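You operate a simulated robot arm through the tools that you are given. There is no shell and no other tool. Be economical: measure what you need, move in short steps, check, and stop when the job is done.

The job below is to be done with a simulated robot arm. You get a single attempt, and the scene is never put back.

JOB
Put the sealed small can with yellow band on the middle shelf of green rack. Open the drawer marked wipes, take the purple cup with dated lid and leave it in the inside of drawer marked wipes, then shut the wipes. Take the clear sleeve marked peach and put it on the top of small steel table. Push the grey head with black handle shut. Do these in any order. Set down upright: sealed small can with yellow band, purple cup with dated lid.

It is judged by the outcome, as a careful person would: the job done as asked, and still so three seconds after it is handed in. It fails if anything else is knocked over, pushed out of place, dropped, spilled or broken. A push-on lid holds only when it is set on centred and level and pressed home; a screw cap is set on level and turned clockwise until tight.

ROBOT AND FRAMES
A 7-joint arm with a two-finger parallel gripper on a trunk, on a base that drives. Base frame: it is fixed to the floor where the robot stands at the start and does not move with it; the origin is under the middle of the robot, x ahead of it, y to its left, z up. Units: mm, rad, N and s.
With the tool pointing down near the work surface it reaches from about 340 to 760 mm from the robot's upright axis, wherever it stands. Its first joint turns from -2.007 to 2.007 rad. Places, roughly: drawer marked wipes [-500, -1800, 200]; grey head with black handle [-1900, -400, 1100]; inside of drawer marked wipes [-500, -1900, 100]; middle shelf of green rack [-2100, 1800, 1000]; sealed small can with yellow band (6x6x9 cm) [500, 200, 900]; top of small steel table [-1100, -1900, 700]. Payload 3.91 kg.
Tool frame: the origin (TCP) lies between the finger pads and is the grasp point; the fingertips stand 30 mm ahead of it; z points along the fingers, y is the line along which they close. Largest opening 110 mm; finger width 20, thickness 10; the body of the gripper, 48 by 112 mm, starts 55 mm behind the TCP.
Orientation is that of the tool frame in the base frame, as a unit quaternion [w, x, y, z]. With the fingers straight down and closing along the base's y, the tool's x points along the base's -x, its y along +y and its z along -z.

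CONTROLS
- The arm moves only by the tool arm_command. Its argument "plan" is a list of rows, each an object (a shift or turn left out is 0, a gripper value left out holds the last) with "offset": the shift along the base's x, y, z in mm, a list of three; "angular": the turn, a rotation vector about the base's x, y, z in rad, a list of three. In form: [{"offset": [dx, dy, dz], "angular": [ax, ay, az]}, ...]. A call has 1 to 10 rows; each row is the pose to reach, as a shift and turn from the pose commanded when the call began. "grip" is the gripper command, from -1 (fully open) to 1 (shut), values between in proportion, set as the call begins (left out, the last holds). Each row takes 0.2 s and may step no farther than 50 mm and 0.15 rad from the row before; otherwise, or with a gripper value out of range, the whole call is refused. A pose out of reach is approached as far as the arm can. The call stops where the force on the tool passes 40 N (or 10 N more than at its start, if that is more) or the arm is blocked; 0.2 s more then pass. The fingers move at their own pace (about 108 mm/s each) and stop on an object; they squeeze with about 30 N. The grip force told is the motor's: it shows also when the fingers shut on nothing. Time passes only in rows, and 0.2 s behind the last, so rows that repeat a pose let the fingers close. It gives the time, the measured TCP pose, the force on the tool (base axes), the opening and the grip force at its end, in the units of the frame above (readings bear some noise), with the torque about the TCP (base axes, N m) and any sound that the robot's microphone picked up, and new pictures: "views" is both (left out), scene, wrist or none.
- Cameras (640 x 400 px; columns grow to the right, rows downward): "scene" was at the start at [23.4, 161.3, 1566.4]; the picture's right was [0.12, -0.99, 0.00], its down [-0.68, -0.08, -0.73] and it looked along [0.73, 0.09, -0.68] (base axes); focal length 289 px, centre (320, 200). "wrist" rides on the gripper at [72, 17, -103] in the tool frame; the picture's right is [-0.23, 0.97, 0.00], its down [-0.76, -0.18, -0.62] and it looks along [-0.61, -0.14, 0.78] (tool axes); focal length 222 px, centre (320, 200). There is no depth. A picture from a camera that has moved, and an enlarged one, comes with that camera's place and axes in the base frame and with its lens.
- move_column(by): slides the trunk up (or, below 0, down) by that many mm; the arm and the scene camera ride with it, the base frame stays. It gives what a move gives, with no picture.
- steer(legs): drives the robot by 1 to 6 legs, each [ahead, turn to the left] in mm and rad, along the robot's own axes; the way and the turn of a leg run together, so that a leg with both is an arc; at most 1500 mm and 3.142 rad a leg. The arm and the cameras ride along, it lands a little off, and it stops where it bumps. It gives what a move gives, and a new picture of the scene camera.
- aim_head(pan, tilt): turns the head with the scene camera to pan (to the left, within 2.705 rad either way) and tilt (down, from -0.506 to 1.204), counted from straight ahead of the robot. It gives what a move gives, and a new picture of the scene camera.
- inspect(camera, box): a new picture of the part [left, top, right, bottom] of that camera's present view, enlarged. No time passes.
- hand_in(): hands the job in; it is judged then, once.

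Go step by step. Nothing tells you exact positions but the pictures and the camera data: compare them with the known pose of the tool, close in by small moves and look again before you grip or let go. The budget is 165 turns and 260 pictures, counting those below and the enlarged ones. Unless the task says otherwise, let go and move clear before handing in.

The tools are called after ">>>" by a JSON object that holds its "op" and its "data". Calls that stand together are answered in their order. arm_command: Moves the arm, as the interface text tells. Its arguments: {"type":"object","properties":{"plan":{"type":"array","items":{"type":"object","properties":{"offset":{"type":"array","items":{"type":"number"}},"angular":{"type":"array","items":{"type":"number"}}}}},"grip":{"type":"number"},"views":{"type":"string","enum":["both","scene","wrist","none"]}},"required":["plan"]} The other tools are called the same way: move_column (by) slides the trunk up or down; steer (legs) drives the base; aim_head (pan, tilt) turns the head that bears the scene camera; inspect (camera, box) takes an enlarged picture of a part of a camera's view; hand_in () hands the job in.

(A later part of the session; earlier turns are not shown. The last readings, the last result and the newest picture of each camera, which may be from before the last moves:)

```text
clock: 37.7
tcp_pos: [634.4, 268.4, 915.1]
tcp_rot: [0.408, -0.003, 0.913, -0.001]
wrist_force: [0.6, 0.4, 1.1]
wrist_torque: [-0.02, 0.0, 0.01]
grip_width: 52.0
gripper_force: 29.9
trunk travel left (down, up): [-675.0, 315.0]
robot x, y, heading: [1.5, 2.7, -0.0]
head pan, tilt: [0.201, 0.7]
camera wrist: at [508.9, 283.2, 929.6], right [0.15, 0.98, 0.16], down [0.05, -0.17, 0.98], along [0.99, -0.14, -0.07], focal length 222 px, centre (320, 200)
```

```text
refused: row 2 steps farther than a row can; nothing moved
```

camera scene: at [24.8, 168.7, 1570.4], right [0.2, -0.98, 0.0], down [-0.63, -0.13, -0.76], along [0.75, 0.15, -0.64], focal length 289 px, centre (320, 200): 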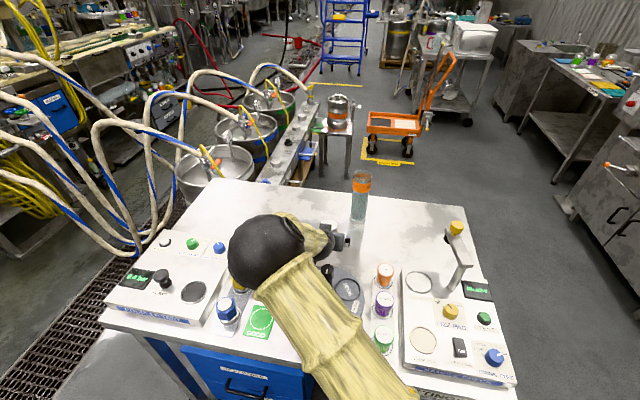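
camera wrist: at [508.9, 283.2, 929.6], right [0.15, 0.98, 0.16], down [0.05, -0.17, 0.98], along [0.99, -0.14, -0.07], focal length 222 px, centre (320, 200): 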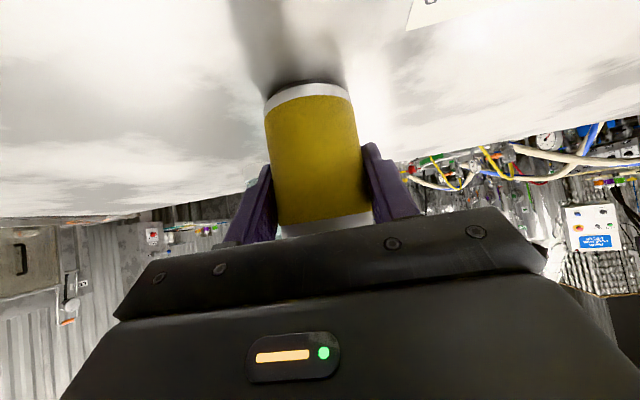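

>>> {"op": "arm_command", "data": {"plan": [{"offset": [0, 0, 40]}, {"offset": [0, 0, 85]}, {"offset": [-10, 0, 130]}, {"offset": [-40, 0, 165]}, {"offset": [-80, 0, 180]}, {"offset": [-120, 0, 190]}, {"offset": [-160, 0, 200]}, {"offset": [-200, 0, 210]}]}}

>>> {"op": "aim_head", "data": {"pan": 1.57, "tilt": 0.7}}

```text
clock: 39.5
tcp_pos: [434.9, 271.9, 1125.1]
tcp_rot: [0.407, -0.002, 0.913, -0.001]
wrist_force: [0.7, -0.8, -1.4]
wrist_torque: [0.01, -0.02, -0.01]
grip_width: 52.2
gripper_force: 29.2
trunk travel left (down, up): [-675.0, 315.0]
robot x, y, heading: [-2.0, -2.9, -0.002]
head pan, tilt: [0.201, 0.7]
camera scene: at [23.1, 168.3, 1570.4], right [0.2, -0.98, 0.0], down [-0.63, -0.13, -0.77], along [0.75, 0.15, -0.64], focal length 289 px, centre (320, 200)
camera wrist: at [309.6, 288.7, 1139.8], right [0.15, 0.97, 0.17], down [0.04, -0.17, 0.98], along [0.99, -0.14, -0.07], focal length 222 px, centre (320, 200)
```

scene: 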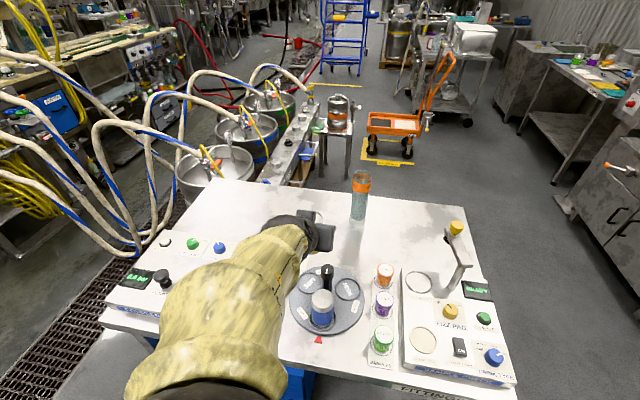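
wrist: 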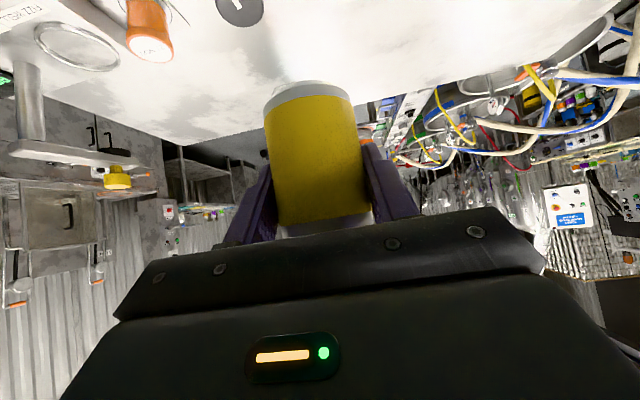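

```text
clock: 41.0
tcp_pos: [437.0, 272.5, 1124.2]
tcp_rot: [0.408, -0.002, 0.913, -0.002]
wrist_force: [-0.1, -0.5, -1.4]
wrist_torque: [-0.05, -0.01, 0.04]
grip_width: 51.9
gripper_force: 29.8
trunk travel left (down, up): [-675.0, 315.0]
robot x, y, heading: [0.9, 1.7, -0.003]
head pan, tilt: [1.571, 0.7]
camera scene: at [-58.9, 236.4, 1570.4], right [1.0, 0.0, 0.0], down [0.0, -0.64, -0.76], along [0.0, 0.76, -0.64], focal length 289 px, centre (320, 200)
```

scene: 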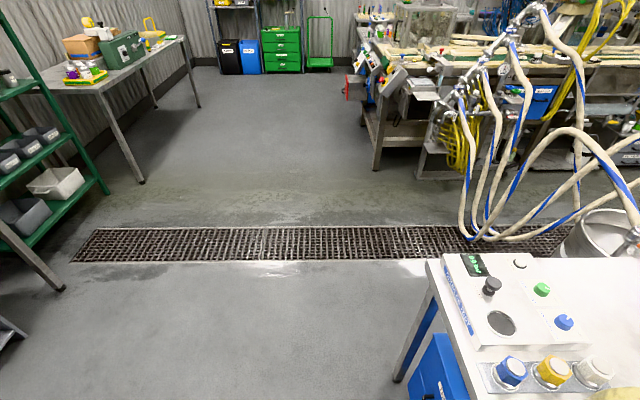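

The can is held upright with the tool tilted about 48°. I'll back away from the table, drive to in front of the green rack and look.

>>> {"op": "steer", "data": {"legs": [[-400, 0], [0, 1.989], [985, 0], [985, 0], [0, 1.153]]}}

>>> {"op": "aim_head", "data": {"pan": 0.0, "tilt": 0.6}}

>>> {"op": "inspect", "data": {"camera": "wrist", "box": [0, 0, 640, 400]}}

```text
clock: 44.2
tcp_pos: [19.5, 304.7, 1123.6]
tcp_rot: [0.405, -0.039, 0.913, 0.016]
wrist_force: [0.8, -0.7, -1.4]
wrist_torque: [0.02, 0.03, 0.0]
grip_width: 52.1
gripper_force: 30.4
trunk travel left (down, up): [-675.0, 315.0]
robot x, y, heading: [-397.6, -1.1, 0.055]
head pan, tilt: [1.571, 0.7]
stopped in leg 2: the robot was blocked; the commanded pose is now the measured one
camera scene: at [-466.9, 231.3, 1570.5], right [1.0, 0.06, 0.0], down [0.04, -0.64, -0.76], along [-0.04, 0.76, -0.64], focal length 289 px, centre (320, 200)
```

scene: 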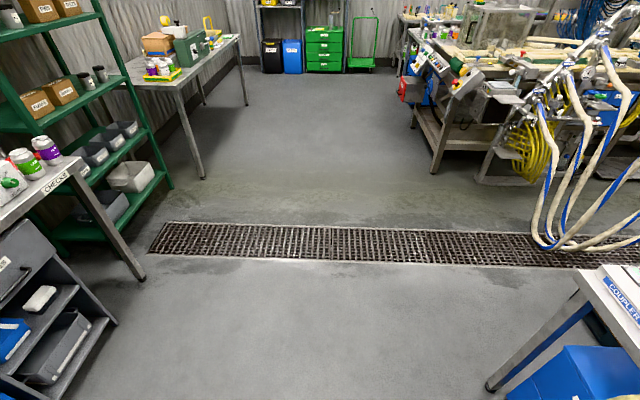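

```text
clock: 45.8
tcp_pos: [19.5, 304.5, 1124.8]
tcp_rot: [0.406, -0.039, 0.913, 0.017]
wrist_force: [-0.7, 0.0, -1.3]
wrist_torque: [-0.02, 0.0, 0.03]
grip_width: 51.9
gripper_force: 30.3
trunk travel left (down, up): [-675.0, 315.0]
robot x, y, heading: [-393.7, -3.7, 0.055]
head pan, tilt: [0.0, 0.6]
camera scene: at [-374.6, 151.8, 1579.0], right [0.06, -1.0, 0.0], down [-0.56, -0.03, -0.82], along [0.82, 0.05, -0.57], focal length 289 px, centre (320, 200)
```

scene: 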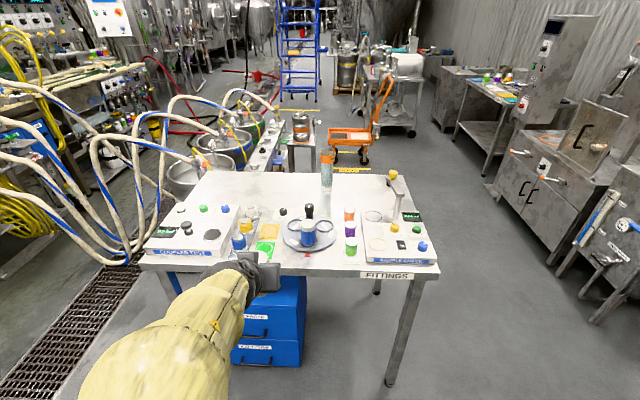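

```text
1.00 times, centred on (320, 200) of wrist
camera zoom: at [-107.6, 310.6, 1139.4], right [0.07, 0.98, 0.17], down [0.06, -0.17, 0.98], along [1.0, -0.06, -0.07], focal length 222 px, centre (320, 200)
```

zoom: 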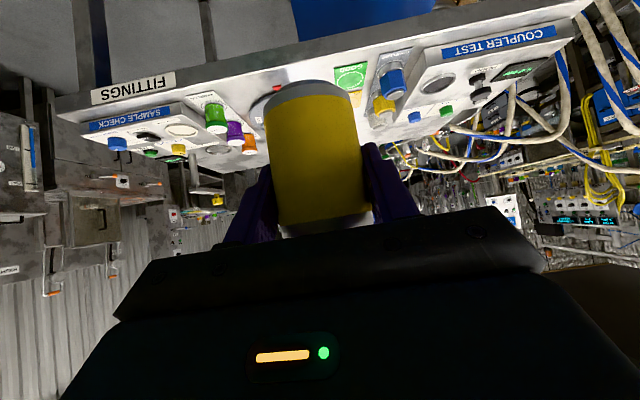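

The turn was blocked after 0.05 rad. I'll look around the base to find what stopped it.

>>> {"op": "aim_head", "data": {"pan": 1.2, "tilt": 1.2}}

>>> {"op": "aim_head", "data": {"pan": 2.6, "tilt": 1.1}}

>>> {"op": "aim_head", "data": {"pan": -1.8, "tilt": 1.1}}

```text
clock: 47.2
tcp_pos: [18.5, 304.6, 1125.4]
tcp_rot: [0.406, -0.039, 0.913, 0.016]
wrist_force: [-0.1, 1.4, -0.9]
wrist_torque: [-0.01, 0.0, 0.0]
grip_width: 52.2
gripper_force: 29.9
trunk travel left (down, up): [-675.0, 315.0]
robot x, y, heading: [-395.4, 1.9, 0.057]
head pan, tilt: [1.201, 1.201]
camera scene: at [-445.5, 199.9, 1534.4], right [0.95, -0.31, 0.0], down [-0.29, -0.89, -0.36], along [0.11, 0.34, -0.93], focal length 289 px, centre (320, 200)
```

scene: 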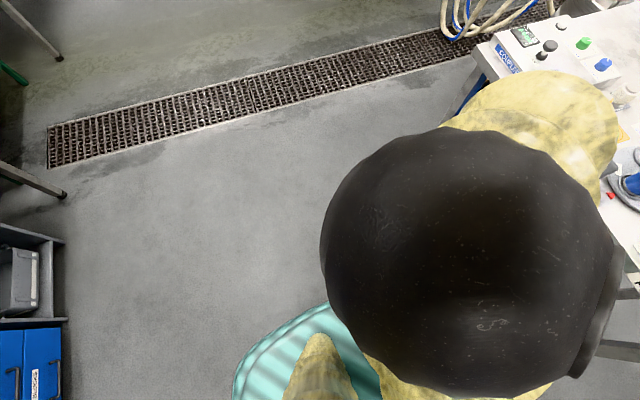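

```text
clock: 48.8
tcp_pos: [19.1, 304.2, 1125.0]
tcp_rot: [0.406, -0.039, 0.913, 0.016]
wrist_force: [0.5, -0.4, -1.8]
wrist_torque: [0.02, -0.04, 0.02]
grip_width: 52.1
gripper_force: 30.2
trunk travel left (down, up): [-675.0, 315.0]
robot x, y, heading: [-394.4, 0.8, 0.057]
head pan, tilt: [2.601, 1.1]
camera scene: at [-518.7, 176.2, 1540.4], right [0.47, 0.88, 0.0], down [0.79, -0.42, -0.45], along [-0.4, 0.21, -0.89], focal length 289 px, centre (320, 200)
```

scene: 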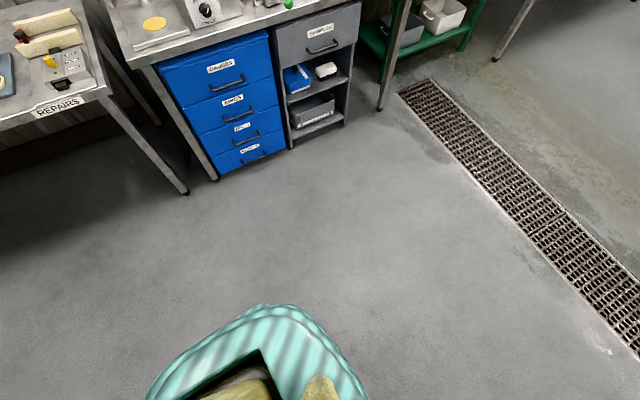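

```text
clock: 52.3
tcp_pos: [20.1, 303.5, 1123.9]
tcp_rot: [0.405, -0.04, 0.913, 0.017]
wrist_force: [-0.5, 0.1, -1.9]
wrist_torque: [0.0, 0.02, -0.02]
grip_width: 52.0
gripper_force: 30.0
trunk travel left (down, up): [-675.0, 315.0]
robot x, y, heading: [-394.3, -3.6, 0.055]
head pan, tilt: [-1.799, 1.1]
camera scene: at [-473.7, 84.5, 1540.4], right [-0.99, 0.17, 0.0], down [0.15, 0.88, -0.45], along [-0.08, -0.45, -0.89], focal length 289 px, centre (320, 200)
```

scene: 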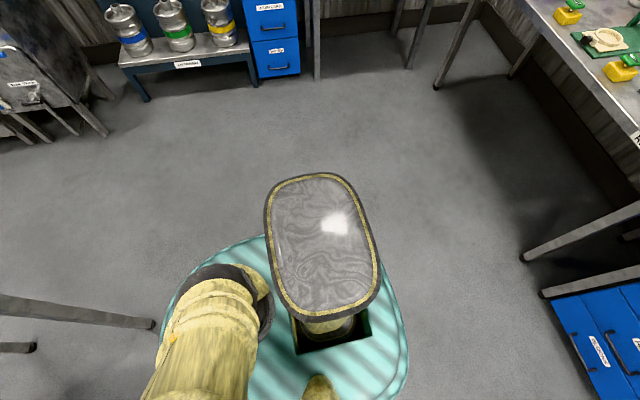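

>>> {"op": "steer", "data": {"legs": [[-60, 0], [0, 0.6]]}}

```text
clock: 54.9
tcp_pos: [-277.6, 479.0, 1124.8]
tcp_rot: [0.383, -0.302, 0.863, 0.133]
wrist_force: [0.2, -0.2, -1.2]
wrist_torque: [0.02, 0.01, -0.03]
grip_width: 52.0
gripper_force: 30.0
trunk travel left (down, up): [-675.0, 315.0]
robot x, y, heading: [-452.5, -5.5, 0.645]
head pan, tilt: [-1.799, 1.1]
camera scene: at [-567.3, 22.6, 1540.4], right [-0.91, -0.41, 0.0], down [-0.36, 0.81, -0.45], along [0.18, -0.42, -0.89], focal length 289 px, centre (320, 200)
```

scene: 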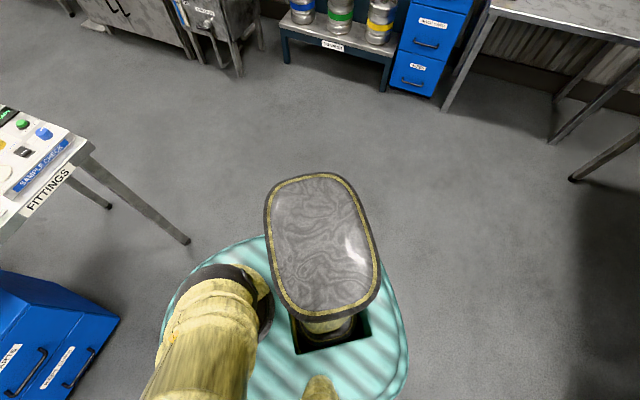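

>>> {"op": "steer", "data": {"legs": [[0, 1.319], [977, 0], [977, 0], [0, 1.178]]}}

>>> {"op": "aim_head", "data": {"pan": 0.0, "tilt": 0.6}}

>>> {"op": "inspect", "data": {"camera": "wrist", "box": [0, 0, 640, 400]}}

```text
clock: 70.9
tcp_pos: [-1663.8, 1502.5, 1123.3]
tcp_rot: [0.01, 0.914, 0.026, -0.406]
wrist_force: [-0.2, -0.1, -1.8]
wrist_torque: [-0.01, 0.0, 0.01]
grip_width: 52.1
gripper_force: 29.3
trunk travel left (down, up): [-675.0, 315.0]
robot x, y, heading: [-1239.9, 1794.5, -3.102]
head pan, tilt: [-1.799, 1.1]
camera scene: at [-1164.0, 1706.5, 1540.4], right [0.98, -0.19, 0.0], down [-0.17, -0.87, -0.45], along [0.09, 0.45, -0.89], focal length 289 px, centre (320, 200)
```

scene: 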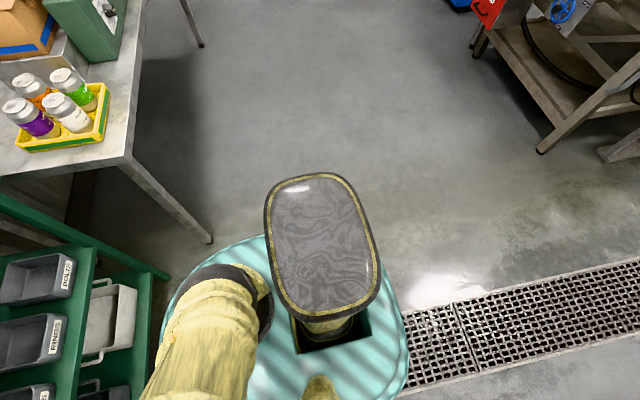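

```text
clock: 72.7
tcp_pos: [-1664.0, 1501.9, 1124.3]
tcp_rot: [0.01, 0.914, 0.028, -0.406]
wrist_force: [-0.5, 0.1, -1.7]
wrist_torque: [0.01, 0.01, -0.01]
grip_width: 52.2
gripper_force: 29.7
trunk travel left (down, up): [-675.0, 315.0]
robot x, y, heading: [-1239.6, 1794.3, -3.107]
head pan, tilt: [0.0, 0.6]
camera scene: at [-1264.7, 1641.7, 1579.0], right [-0.03, 1.0, 0.0], down [0.56, 0.02, -0.82], along [-0.82, -0.03, -0.57], focal length 289 px, centre (320, 200)
```

scene: 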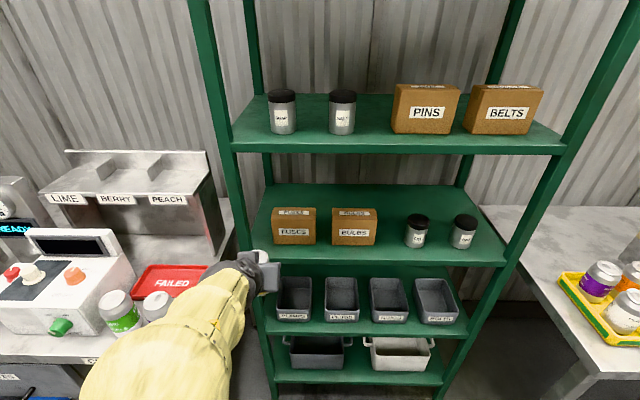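

```text
1.00 times, centred on (320, 200) of wrist
camera zoom: at [-1538.5, 1492.0, 1139.4], right [-0.1, -0.98, 0.17], down [-0.06, 0.17, 0.98], along [-0.99, 0.08, -0.07], focal length 222 px, centre (320, 200)
```

zoom: 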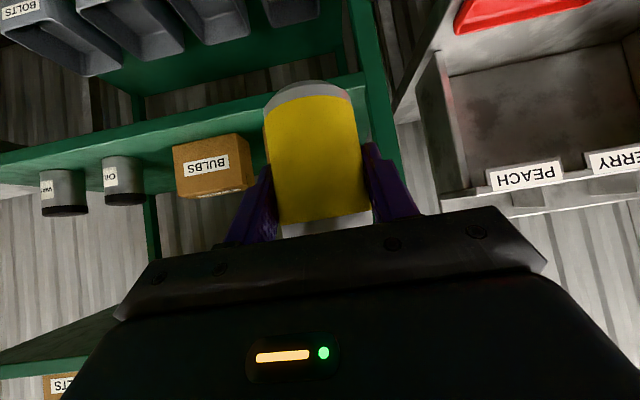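

>>> {"op": "inspect", "data": {"camera": "scene", "box": [370, 180, 520, 274]}}

>>> {"op": "inspect", "data": {"camera": "scene", "box": [240, 180, 400, 280]}}

```text
4.26 times, centred on (445, 227) of scene
camera zoom: at [-1264.7, 1641.7, 1579.0], right [-0.03, 1.0, 0.0], down [0.56, 0.02, -0.82], along [-0.82, -0.03, -0.57], focal length 1232 px, centre (-212, 85)
```

zoom: 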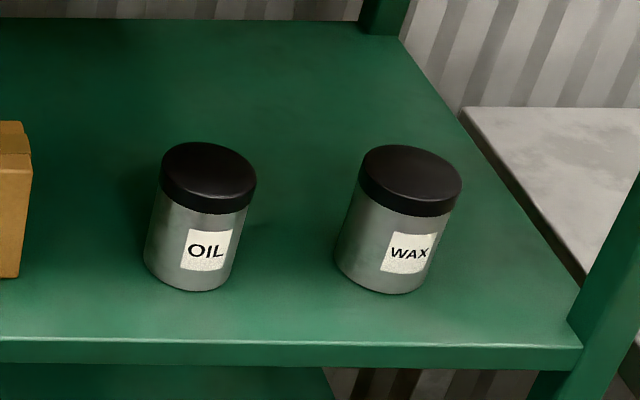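

```text
4.00 times, centred on (320, 230) of scene
camera zoom: at [-1264.7, 1641.7, 1579.0], right [-0.03, 1.0, 0.0], down [0.56, 0.02, -0.82], along [-0.82, -0.03, -0.57], focal length 1158 px, centre (320, 80)
```

zoom: 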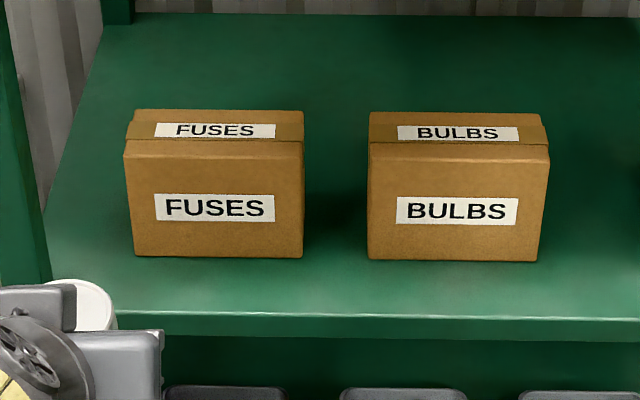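

The middle shelf top is at about z≈990 to 1000, and its front edge is at about x≈-1830. A roughly 84 mm gap between the BULBS box and the OIL can at y≈1820 looks like the best spot. I'll sweep the can over to y≈1820 in front of the shelf and refine from there.

>>> {"op": "arm_command", "data": {"plan": [{"offset": [0, 40, 0]}, {"offset": [0, 80, 0]}, {"offset": [0, 120, 0], "angular": [0, 0, -0.02]}, {"offset": [0, 160, 0], "angular": [0, 0, -0.035]}, {"offset": [0, 200, 0], "angular": [0, 0, -0.035]}, {"offset": [0, 240, 0], "angular": [0, 0, -0.035]}, {"offset": [0, 280, 0], "angular": [0, 0, -0.035]}, {"offset": [0, 318, 0], "angular": [0, 0, -0.035]}]}}

```text
clock: 74.5
tcp_pos: [-1670.6, 1822.4, 1129.0]
tcp_rot: [0.004, 0.914, 0.011, -0.405]
wrist_force: [-0.6, -0.4, -2.0]
wrist_torque: [0.01, 0.01, -0.01]
grip_width: 51.8
gripper_force: 30.1
out of reach, approached as far as the arm can: row 6, 7, 8
trunk travel left (down, up): [-675.0, 315.0]
robot x, y, heading: [-1241.1, 1795.5, -3.111]
head pan, tilt: [0.0, 0.6]
camera scene: at [-1264.4, 1642.7, 1579.1], right [-0.03, 1.0, 0.0], down [0.56, 0.02, -0.83], along [-0.82, -0.03, -0.56], focal length 289 px, centre (320, 200)
camera wrist: at [-1546.2, 1807.9, 1144.5], right [-0.13, -0.98, 0.17], down [-0.05, 0.17, 0.98], along [-0.99, 0.12, -0.08], focal length 222 px, centre (320, 200)
```

scene: 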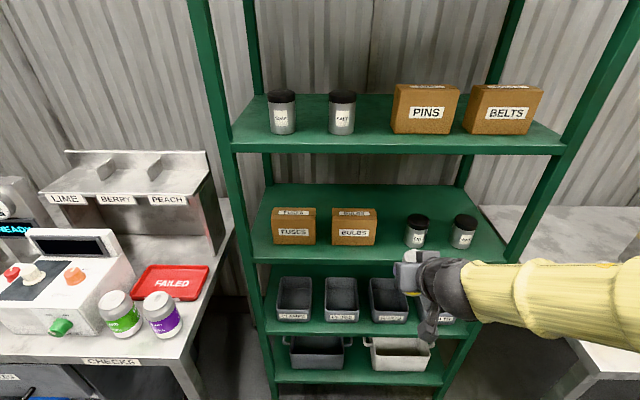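
wrist: 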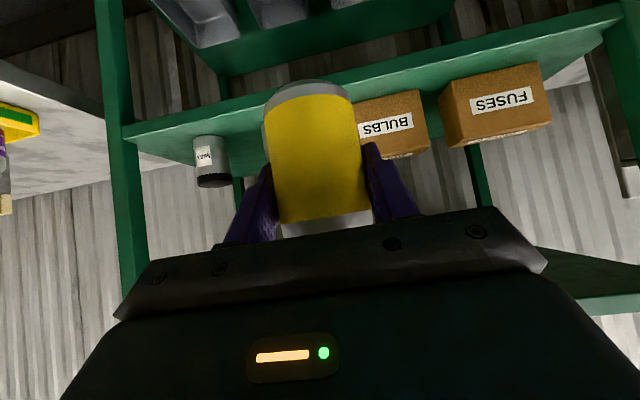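

>>> {"op": "arm_command", "data": {"plan": [{"offset": [-40, 0, -15]}, {"offset": [-80, 0, -30]}, {"offset": [-110, 0, -45]}]}}

>>> {"op": "inspect", "data": {"camera": "scene", "box": [330, 180, 490, 280]}}

```text
clock: 75.3
tcp_pos: [-1754.9, 1823.5, 1102.7]
tcp_rot: [0.003, 0.914, 0.012, -0.405]
wrist_force: [0.5, -0.4, -1.4]
wrist_torque: [-0.02, -0.01, -0.03]
grip_width: 52.0
gripper_force: 29.7
out of reach, approached as far as the arm can: row 3
trunk travel left (down, up): [-675.0, 315.0]
robot x, y, heading: [-1241.3, 1796.0, -3.112]
head pan, tilt: [0.0, 0.6]
camera scene: at [-1264.0, 1640.3, 1578.9], right [-0.03, 1.0, 0.0], down [0.56, 0.02, -0.83], along [-0.82, -0.03, -0.56], focal length 289 px, centre (320, 200)
camera wrist: at [-1629.6, 1808.5, 1117.1], right [-0.13, -0.98, 0.16], down [-0.05, 0.17, 0.98], along [-0.99, 0.12, -0.07], focal length 222 px, centre (320, 200)
```

scene: 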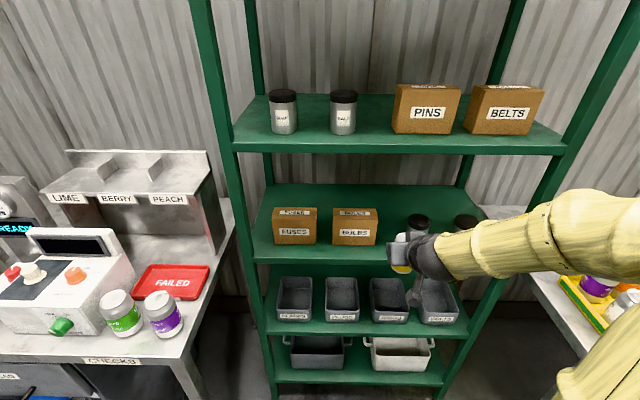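
wrist: 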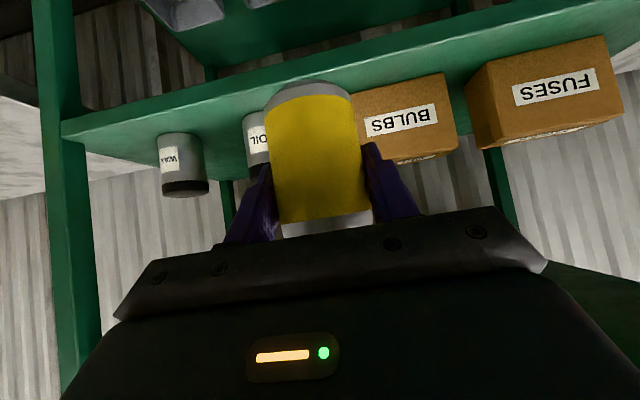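

```text
4.00 times, centred on (410, 230) of scene
camera zoom: at [-1264.0, 1640.3, 1578.9], right [-0.03, 1.0, 0.0], down [0.56, 0.02, -0.83], along [-0.82, -0.03, -0.56], focal length 1158 px, centre (-40, 80)
```

zoom: 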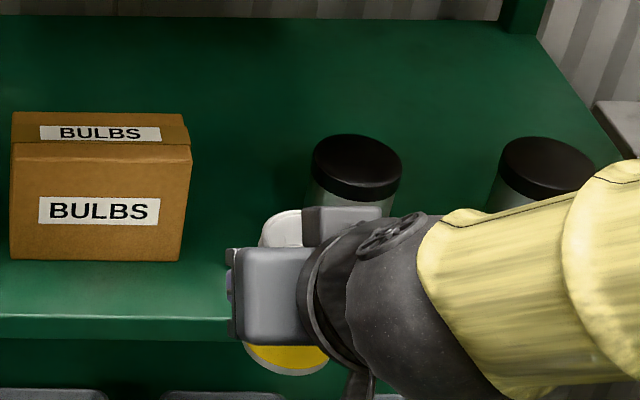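

>>> {"op": "steer", "data": {"legs": [[55, 0]]}}

>>> {"op": "inspect", "data": {"camera": "scene", "box": [330, 180, 490, 280]}}

>>> {"op": "inspect", "data": {"camera": "wrist", "box": [120, 40, 520, 290]}}

```text
clock: 76.2
tcp_pos: [-1809.9, 1822.3, 1102.1]
tcp_rot: [0.004, 0.914, 0.012, -0.405]
wrist_force: [-0.5, 0.4, -2.5]
wrist_torque: [0.03, 0.0, -0.01]
grip_width: 52.0
gripper_force: 29.6
trunk travel left (down, up): [-675.0, 315.0]
robot x, y, heading: [-1295.8, 1796.3, -3.105]
head pan, tilt: [0.0, 0.6]
camera scene: at [-1319.3, 1640.1, 1579.0], right [-0.03, 1.0, 0.0], down [0.57, 0.02, -0.82], along [-0.82, -0.03, -0.57], focal length 289 px, centre (320, 200)
```

scene: 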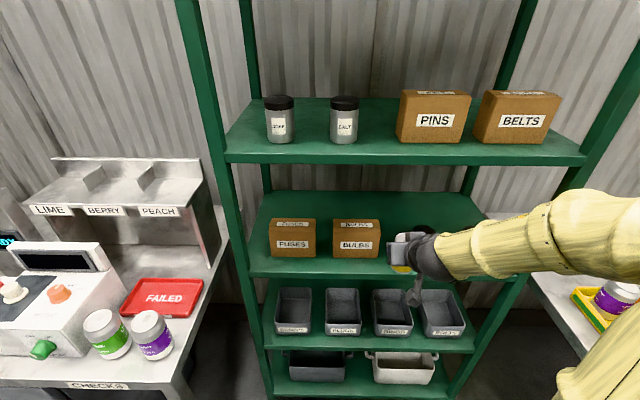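

```text
4.00 times, centred on (410, 230) of scene
camera zoom: at [-1319.3, 1640.1, 1579.0], right [-0.03, 1.0, 0.0], down [0.57, 0.02, -0.82], along [-0.82, -0.03, -0.57], focal length 1158 px, centre (-40, 80)
```

zoom: 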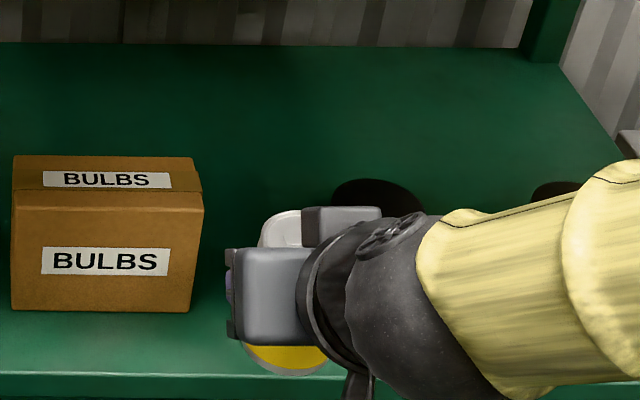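

```text
1.60 times, centred on (320, 165) of wrist
camera zoom: at [-1684.2, 1807.5, 1116.6], right [-0.13, -0.98, 0.17], down [-0.05, 0.17, 0.98], along [-0.99, 0.12, -0.07], focal length 355 px, centre (320, 256)
```

zoom: 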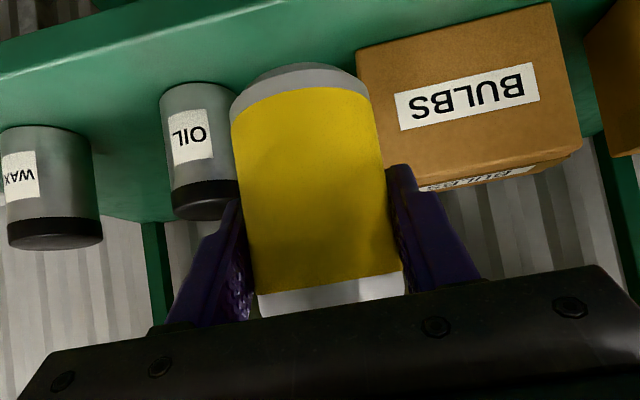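

>>> {"op": "steer", "data": {"legs": [[46, 0]]}}

>>> {"op": "arm_command", "data": {"plan": [{"offset": [0, 0, -20]}, {"offset": [0, 0, -40]}]}}

>>> {"op": "inspect", "data": {"camera": "wrist", "box": [120, 40, 520, 290]}}

```text
clock: 77.1
tcp_pos: [-1858.8, 1820.2, 1101.0]
tcp_rot: [0.003, 0.914, 0.011, -0.405]
wrist_force: [0.4, -0.4, -1.6]
wrist_torque: [0.0, -0.02, 0.04]
grip_width: 52.0
gripper_force: 30.2
trunk travel left (down, up): [-675.0, 315.0]
robot x, y, heading: [-1345.4, 1797.8, -3.109]
head pan, tilt: [0.0, 0.6]
camera scene: at [-1368.5, 1638.5, 1578.9], right [-0.03, 1.0, 0.0], down [0.57, 0.02, -0.82], along [-0.82, -0.03, -0.57], focal length 289 px, centre (320, 200)
```

scene: 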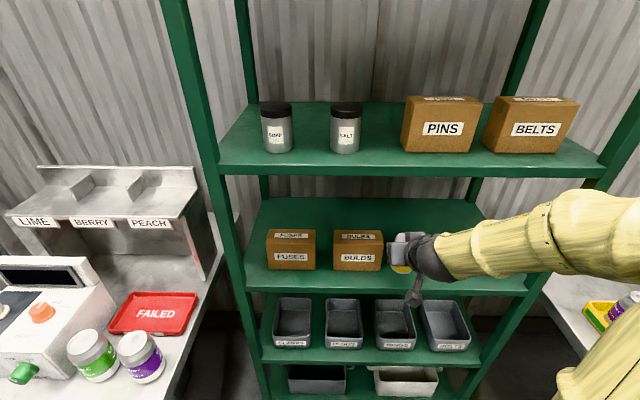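

```text
clock: 77.7
tcp_pos: [-1840.4, 1827.9, 1084.6]
tcp_rot: [0.004, 0.914, 0.011, -0.406]
wrist_force: [0.0, 1.4, -1.9]
wrist_torque: [0.01, 0.0, -0.02]
grip_width: 52.1
gripper_force: 29.7
out of reach, approached as far as the arm can: row 1, 2
trunk travel left (down, up): [-675.0, 315.0]
robot x, y, heading: [-1344.4, 1793.4, -3.104]
head pan, tilt: [0.0, 0.6]
camera scene: at [-1366.6, 1638.6, 1579.0], right [-0.03, 1.0, 0.0], down [0.56, 0.02, -0.83], along [-0.82, -0.03, -0.56], focal length 289 px, centre (320, 200)
camera wrist: at [-1714.6, 1814.1, 1098.7], right [-0.13, -0.98, 0.17], down [-0.05, 0.17, 0.98], along [-0.99, 0.12, -0.07], focal length 222 px, centre (320, 200)
```

scene: 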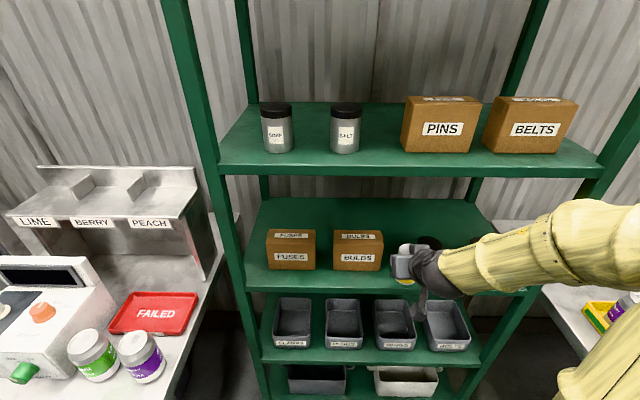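
wrist: 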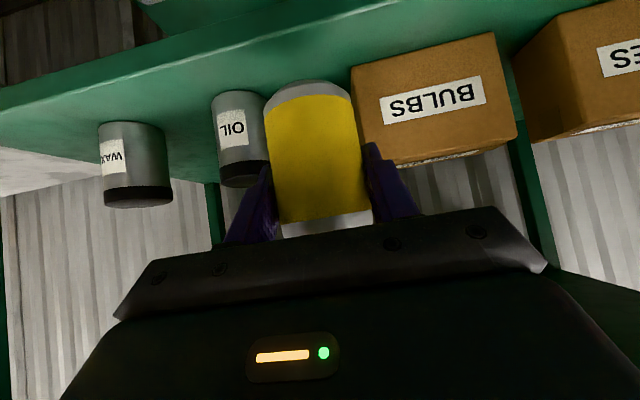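

```text
1.60 times, centred on (320, 165) of wrist
camera zoom: at [-1714.6, 1814.1, 1098.7], right [-0.13, -0.98, 0.17], down [-0.05, 0.17, 0.98], along [-0.99, 0.12, -0.07], focal length 355 px, centre (320, 256)
```

zoom: 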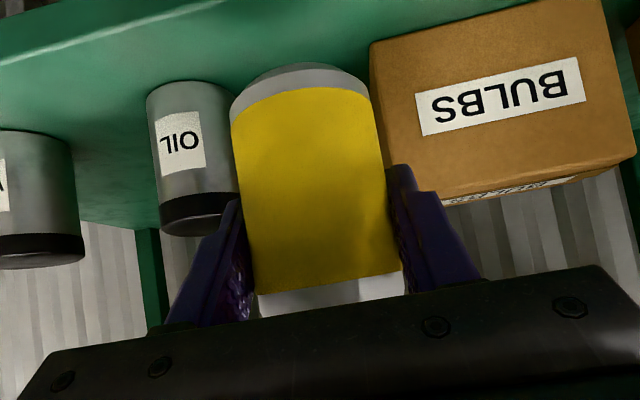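

The arm is at a joint limit at this height relative to the trunk. I'll raise the arm and lower the column instead, so the vertical work is done by the trunk.

>>> {"op": "arm_command", "data": {"plan": [{"offset": [0, 0, 40]}, {"offset": [0, 0, 80]}, {"offset": [0, 0, 110]}], "views": "none"}}

>>> {"op": "move_column", "data": {"by": -65}}

>>> {"op": "arm_command", "data": {"plan": [{"offset": [0, 0, 0]}]}}

>>> {"op": "inspect", "data": {"camera": "wrist", "box": [120, 40, 520, 290]}}

>>> {"op": "inspect", "data": {"camera": "scene", "box": [330, 180, 490, 280]}}

```text
clock: 78.7
tcp_pos: [-1838.3, 1718.6, 1184.4]
tcp_rot: [0.063, 0.906, 0.124, -0.399]
wrist_force: [-0.7, 0.1, -2.4]
wrist_torque: [0.02, 0.0, 0.03]
grip_width: 52.2
gripper_force: 30.1
out of reach, approached as far as the arm can: row 3
trunk travel left (down, up): [-675.0, 315.0]
robot x, y, heading: [-1342.7, 1792.0, -3.115]
head pan, tilt: [0.0, 0.6]
stopped in row 3: the arm was blocked; the commanded pose is now the measured one
```

```text
clock: 79.8
tcp_pos: [-1838.5, 1718.2, 1119.9]
tcp_rot: [0.063, 0.906, 0.124, -0.399]
wrist_force: [-0.2, -0.1, -1.0]
wrist_torque: [0.02, -0.01, 0.01]
grip_width: 52.3
gripper_force: 30.3
trunk travel left (down, up): [-610.0, 380.0]
robot x, y, heading: [-1346.0, 1792.1, -3.11]
head pan, tilt: [0.0, 0.6]
```

```text
clock: 80.2
tcp_pos: [-1837.6, 1718.6, 1120.2]
tcp_rot: [0.063, 0.906, 0.124, -0.4]
wrist_force: [0.6, 0.1, -1.7]
wrist_torque: [0.02, -0.01, 0.01]
grip_width: 52.2
gripper_force: 30.7
trunk travel left (down, up): [-610.0, 380.0]
robot x, y, heading: [-1346.7, 1795.9, -3.109]
head pan, tilt: [0.0, 0.6]
camera scene: at [-1366.8, 1638.5, 1514.0], right [-0.03, 1.0, 0.0], down [0.56, 0.02, -0.82], along [-0.82, -0.03, -0.57], focal length 289 px, centre (320, 200)
camera wrist: at [-1713.7, 1736.8, 1135.3], right [0.12, -0.98, 0.18], down [-0.1, 0.17, 0.98], along [-0.99, -0.14, -0.08], focal length 222 px, centre (320, 200)
```

scene: 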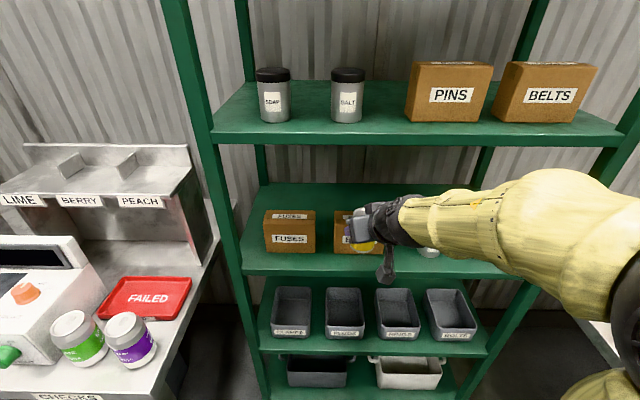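
wrist: 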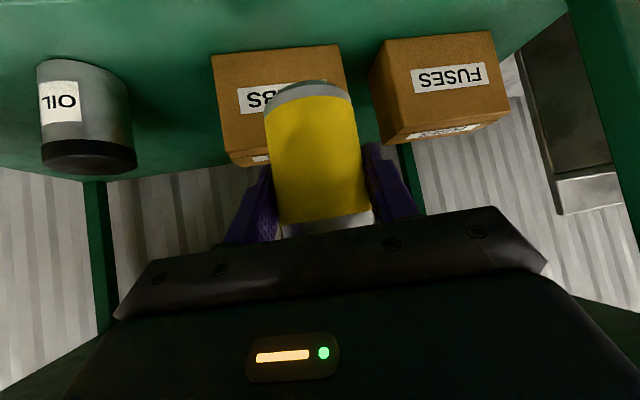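

```text
1.60 times, centred on (320, 165) of wrist
camera zoom: at [-1713.7, 1736.8, 1135.3], right [0.12, -0.98, 0.18], down [-0.1, 0.17, 0.98], along [-0.99, -0.14, -0.08], focal length 355 px, centre (320, 256)
```

zoom: 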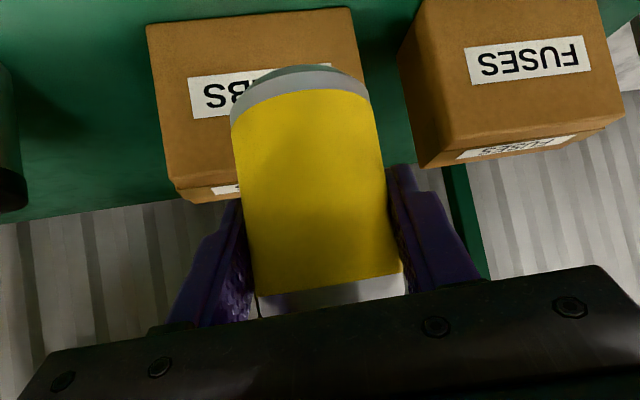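

```text
4.00 times, centred on (410, 230) of scene
camera zoom: at [-1366.8, 1638.5, 1514.0], right [-0.03, 1.0, 0.0], down [0.56, 0.02, -0.82], along [-0.82, -0.03, -0.57], focal length 1158 px, centre (-40, 80)
```

zoom: 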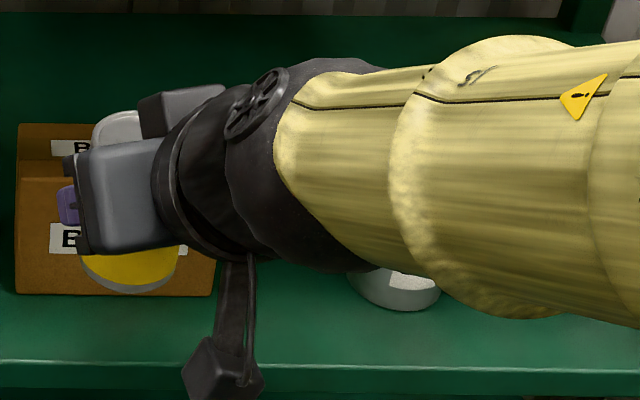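

The arm jumped to an awkward pose near a limit. I'll back straight out, return the arm to the left-hand pose that worked before, and reposition the base further right.

>>> {"op": "steer", "data": {"legs": [[-350, 0]]}}

>>> {"op": "arm_command", "data": {"plan": [{"offset": [30, -40, 0], "angular": [0, 0, -0.05]}, {"offset": [50, -80, 0], "angular": [0, 0, -0.1]}, {"offset": [70, -120, 0], "angular": [0, 0, -0.15]}, {"offset": [70, -160, 0], "angular": [0, 0, -0.216]}, {"offset": [70, -195, 0], "angular": [0, 0, -0.216]}]}}

```text
clock: 82.4
tcp_pos: [-1495.0, 1730.8, 1119.5]
tcp_rot: [0.062, 0.906, 0.122, -0.4]
wrist_force: [0.1, -0.4, -2.8]
wrist_torque: [0.0, 0.0, 0.03]
grip_width: 52.1
gripper_force: 29.9
trunk travel left (down, up): [-610.0, 380.0]
robot x, y, heading: [-1002.4, 1804.8, -3.113]
head pan, tilt: [0.0, 0.6]
camera scene: at [-1023.7, 1649.4, 1514.1], right [-0.03, 1.0, 0.0], down [0.56, 0.02, -0.83], along [-0.82, -0.02, -0.56], focal length 289 px, centre (320, 200)
```

scene: 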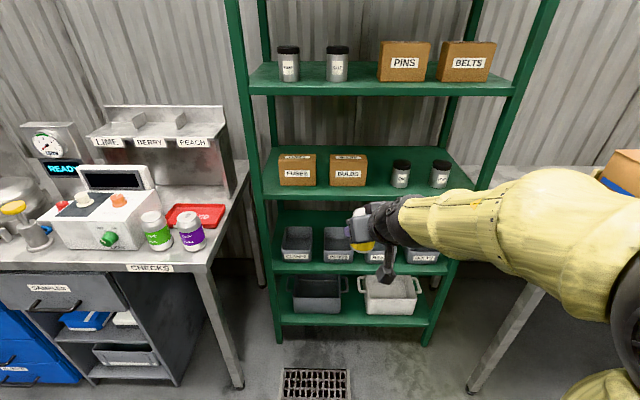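

```text
clock: 83.8
tcp_pos: [-1429.3, 1580.0, 1111.5]
tcp_rot: [0.074, 0.896, 0.07, -0.432]
wrist_force: [-0.3, 0.0, -0.7]
wrist_torque: [-0.03, 0.0, -0.01]
grip_width: 52.0
gripper_force: 30.1
out of reach, approached as far as the arm can: row 3, 4, 5
trunk travel left (down, up): [-610.0, 380.0]
robot x, y, heading: [-1000.5, 1804.9, -3.11]
head pan, tilt: [0.0, 0.6]
stopped in row 5: the arm was blocked; the commanded pose is now the measured one
camera scene: at [-1023.9, 1649.9, 1514.1], right [-0.03, 1.0, 0.0], down [0.56, 0.02, -0.83], along [-0.82, -0.03, -0.56], focal length 289 px, centre (320, 200)
camera wrist: at [-1303.5, 1587.6, 1118.5], right [0.04, -0.97, 0.25], down [-0.03, 0.25, 0.97], along [-1.0, -0.05, -0.01], focal length 222 px, centre (320, 200)
```

scene: 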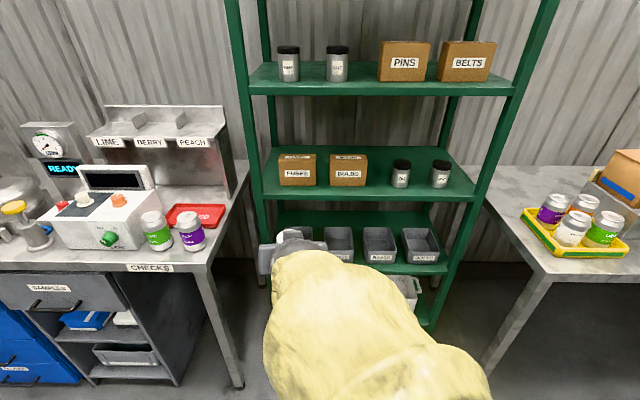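
wrist: 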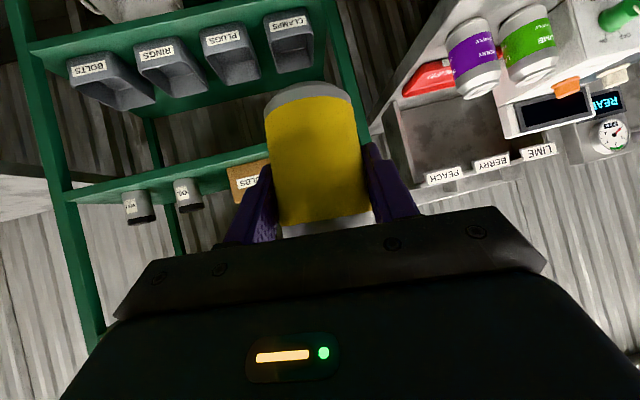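

>>> {"op": "arm_command", "data": {"plan": [{"offset": [0, 0, -20]}, {"offset": [0, 0, -40]}, {"offset": [0, 0, -52], "angular": [0.04, -0.03, -0.08]}, {"offset": [0, -30, -52], "angular": [0.079, -0.056, -0.157]}, {"offset": [0, -61, -52], "angular": [0.079, -0.056, -0.157]}]}}

```text
clock: 85.0
tcp_pos: [-1430.4, 1518.2, 1058.5]
tcp_rot: [0.006, 0.913, 0.015, -0.408]
wrist_force: [0.2, -0.8, -1.0]
wrist_torque: [0.0, -0.02, -0.01]
grip_width: 52.2
gripper_force: 30.3
trunk travel left (down, up): [-610.0, 380.0]
robot x, y, heading: [-1001.2, 1805.6, -3.11]
head pan, tilt: [0.0, 0.6]
camera scene: at [-1024.5, 1648.8, 1513.9], right [-0.03, 1.0, 0.0], down [0.57, 0.02, -0.82], along [-0.82, -0.02, -0.57], focal length 289 px, centre (320, 200)
camera wrist: at [-1305.1, 1503.8, 1072.8], right [-0.12, -0.98, 0.17], down [-0.05, 0.18, 0.98], along [-0.99, 0.11, -0.07], focal length 222 px, centre (320, 200)
```

scene: 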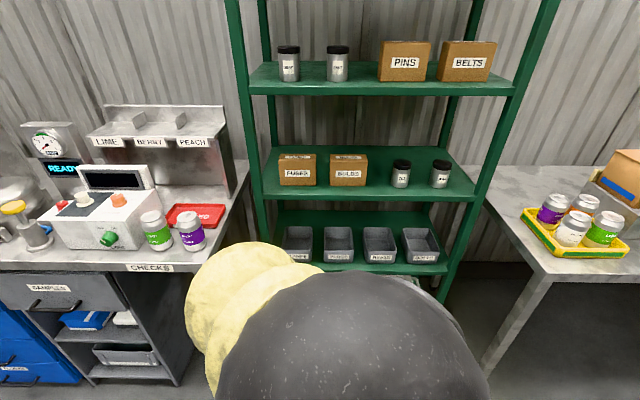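
wrist: 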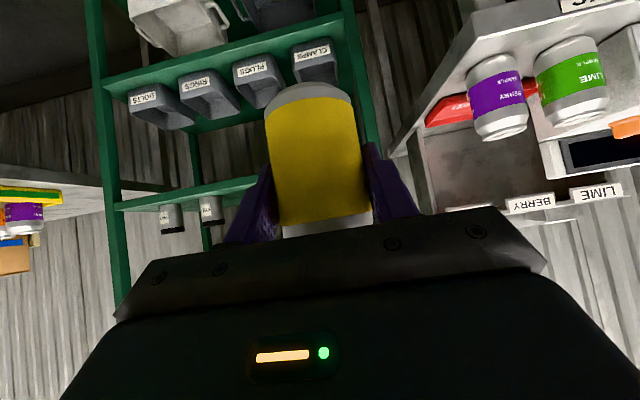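

>>> {"op": "move_column", "data": {"by": 190}}

>>> {"op": "steer", "data": {"legs": [[0, -0.833], [395, 0], [0, 0.8]]}}

```text
clock: 87.1
tcp_pos: [-1431.9, 1517.7, 1248.3]
tcp_rot: [0.007, 0.913, 0.015, -0.408]
wrist_force: [0.5, 0.7, -1.0]
wrist_torque: [0.04, -0.01, 0.0]
grip_width: 52.0
gripper_force: 29.4
trunk travel left (down, up): [-800.0, 190.0]
robot x, y, heading: [-1001.3, 1801.5, -3.111]
head pan, tilt: [0.0, 0.6]
```

```text
clock: 93.9
tcp_pos: [-1719.3, 1840.7, 1249.4]
tcp_rot: [-0.007, 0.913, -0.016, -0.408]
wrist_force: [0.4, 0.3, -1.1]
wrist_torque: [0.0, -0.04, -0.02]
grip_width: 52.0
gripper_force: 30.0
trunk travel left (down, up): [-800.0, 190.0]
robot x, y, heading: [-1271.0, 2093.4, 3.102]
head pan, tilt: [0.0, 0.6]
camera scene: at [-1304.3, 1944.3, 1704.0], right [0.04, 1.0, 0.0], down [0.56, -0.02, -0.83], along [-0.82, 0.03, -0.56], focal length 289 px, centre (320, 200)
```

scene: 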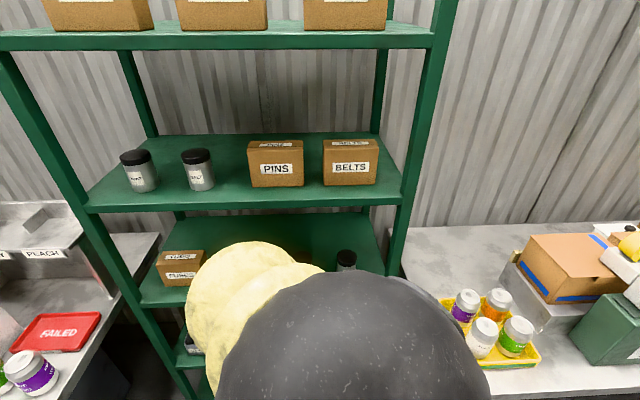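

>>> {"op": "arm_command", "data": {"plan": [{"offset": [-10, -8, -40], "angular": [0, 0, 0.02]}, {"offset": [-20, -16, -75], "angular": [0, 0, 0.04]}, {"offset": [-40, -19, -110], "angular": [0, 0, 0.04]}, {"offset": [-65, -19, -135], "angular": [0, 0, 0.04]}, {"offset": [-80, -19, -160], "angular": [0, 0, 0.04]}]}}

>>> {"op": "inspect", "data": {"camera": "wrist", "box": [120, 40, 520, 290]}}

```text
clock: 95.1
tcp_pos: [-1733.7, 1881.7, 1194.9]
tcp_rot: [0.002, 0.913, 0.002, -0.408]
wrist_force: [0.1, 0.2, -2.6]
wrist_torque: [-0.01, -0.05, 0.05]
grip_width: 52.1
gripper_force: 30.2
out of reach, approached as far as the arm can: row 1, 2, 3, 4, 5
trunk travel left (down, up): [-800.0, 190.0]
robot x, y, heading: [-1269.7, 2097.6, 3.109]
head pan, tilt: [0.0, 0.6]
camera scene: at [-1305.6, 1945.7, 1704.1], right [0.04, 1.0, 0.0], down [0.57, -0.02, -0.82], along [-0.82, 0.03, -0.57], focal length 289 px, centre (320, 200)
camera wrist: at [-1609.5, 1865.5, 1209.7], right [-0.15, -0.97, 0.17], down [-0.04, 0.18, 0.98], along [-0.99, 0.14, -0.07], focal length 222 px, centre (320, 200)
```

scene: 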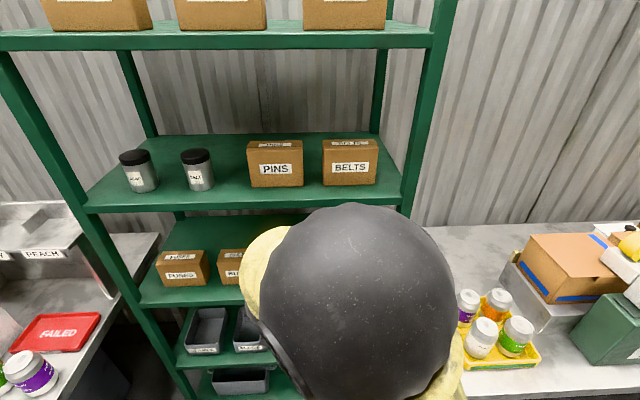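
wrist: 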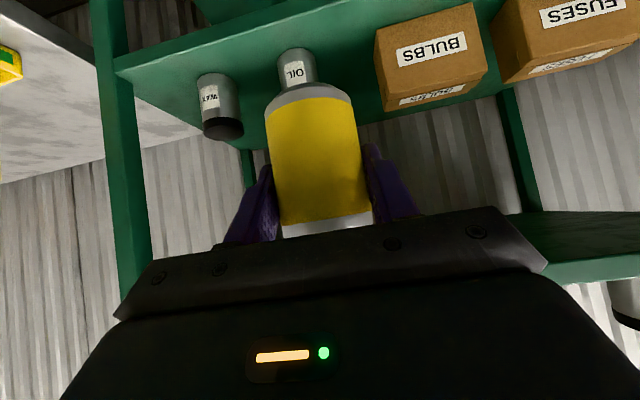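

```text
1.60 times, centred on (320, 165) of wrist
camera zoom: at [-1609.5, 1865.5, 1209.7], right [-0.15, -0.97, 0.17], down [-0.04, 0.18, 0.98], along [-0.99, 0.14, -0.07], focal length 355 px, centre (320, 256)
```

zoom: 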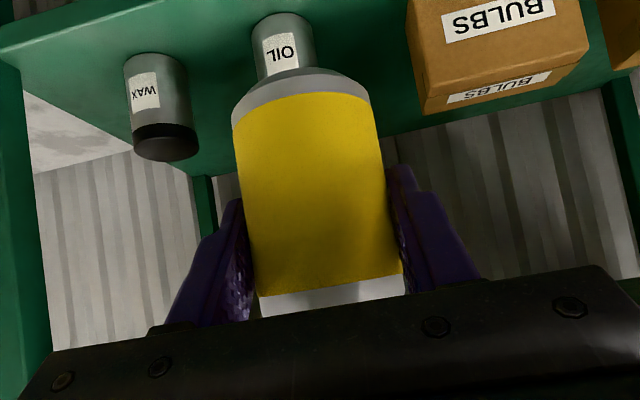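

The elbow has drifted into a bad branch. I'll back off, return the tool to pointing down, which resets the arm, then redo the tilt as it worked at first.

>>> {"op": "steer", "data": {"legs": [[-400, 0]]}}

>>> {"op": "arm_command", "data": {"plan": [{"offset": [-25, 0, 0], "angular": [0, -0.14, 0]}, {"offset": [-50, -10, 0], "angular": [0, -0.28, 0]}, {"offset": [-75, -20, 0], "angular": [0, -0.42, 0]}, {"offset": [-100, -30, 0], "angular": [0, -0.56, 0]}, {"offset": [-125, -40, 0], "angular": [0, -0.7, 0]}, {"offset": [-150, -50, 0], "angular": [0, -0.84, 0]}]}}

```text
clock: 97.6
tcp_pos: [-1335.3, 1866.1, 1195.3]
tcp_rot: [0.0, 0.913, 0.0, -0.408]
wrist_force: [0.4, 0.0, -1.1]
wrist_torque: [0.0, 0.0, -0.01]
grip_width: 52.1
gripper_force: 30.5
trunk travel left (down, up): [-800.0, 190.0]
robot x, y, heading: [-869.8, 2081.8, 3.106]
head pan, tilt: [0.0, 0.6]
camera scene: at [-905.5, 1929.5, 1704.0], right [0.04, 1.0, 0.0], down [0.56, -0.02, -0.83], along [-0.82, 0.03, -0.56], focal length 289 px, centre (320, 200)
```

scene: 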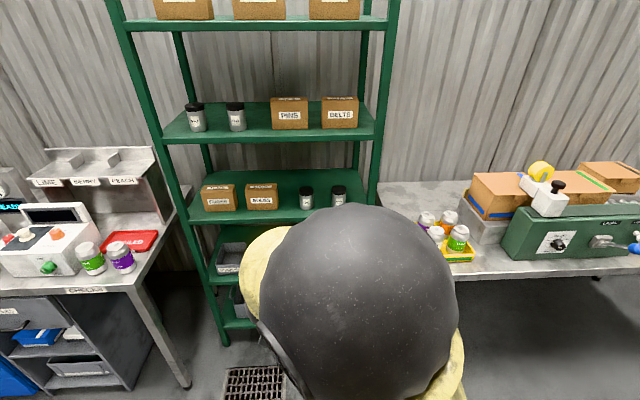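

```text
clock: 99.0
tcp_pos: [-1267.1, 1811.7, 1260.5]
tcp_rot: [0.0, 1.0, 0.001, -0.001]
wrist_force: [1.2, -0.2, -2.0]
wrist_torque: [0.01, 0.0, 0.01]
grip_width: 52.0
gripper_force: 30.2
out of reach, approached as far as the arm can: row 1, 2, 3, 4, 5, 6
trunk travel left (down, up): [-800.0, 190.0]
robot x, y, heading: [-871.6, 2081.7, 3.105]
head pan, tilt: [0.0, 0.6]
camera scene: at [-906.4, 1929.3, 1704.0], right [0.04, 1.0, 0.0], down [0.56, -0.02, -0.83], along [-0.82, 0.03, -0.56], focal length 289 px, centre (320, 200)
camera wrist: at [-1196.6, 1794.9, 1363.8], right [-0.23, -0.97, 0.0], down [-0.76, 0.18, 0.62], along [-0.61, 0.14, -0.78], focal length 222 px, centre (320, 200)
```

scene: 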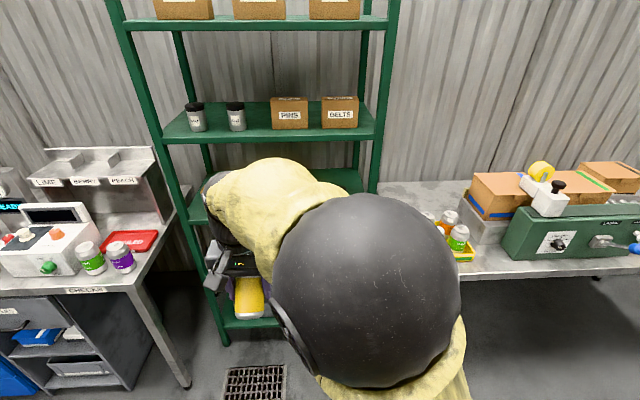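
wrist: 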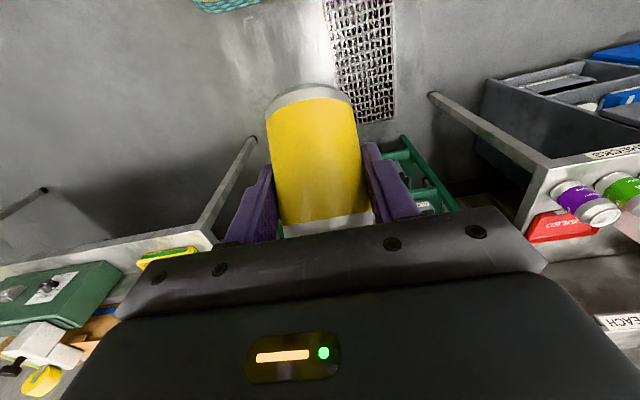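

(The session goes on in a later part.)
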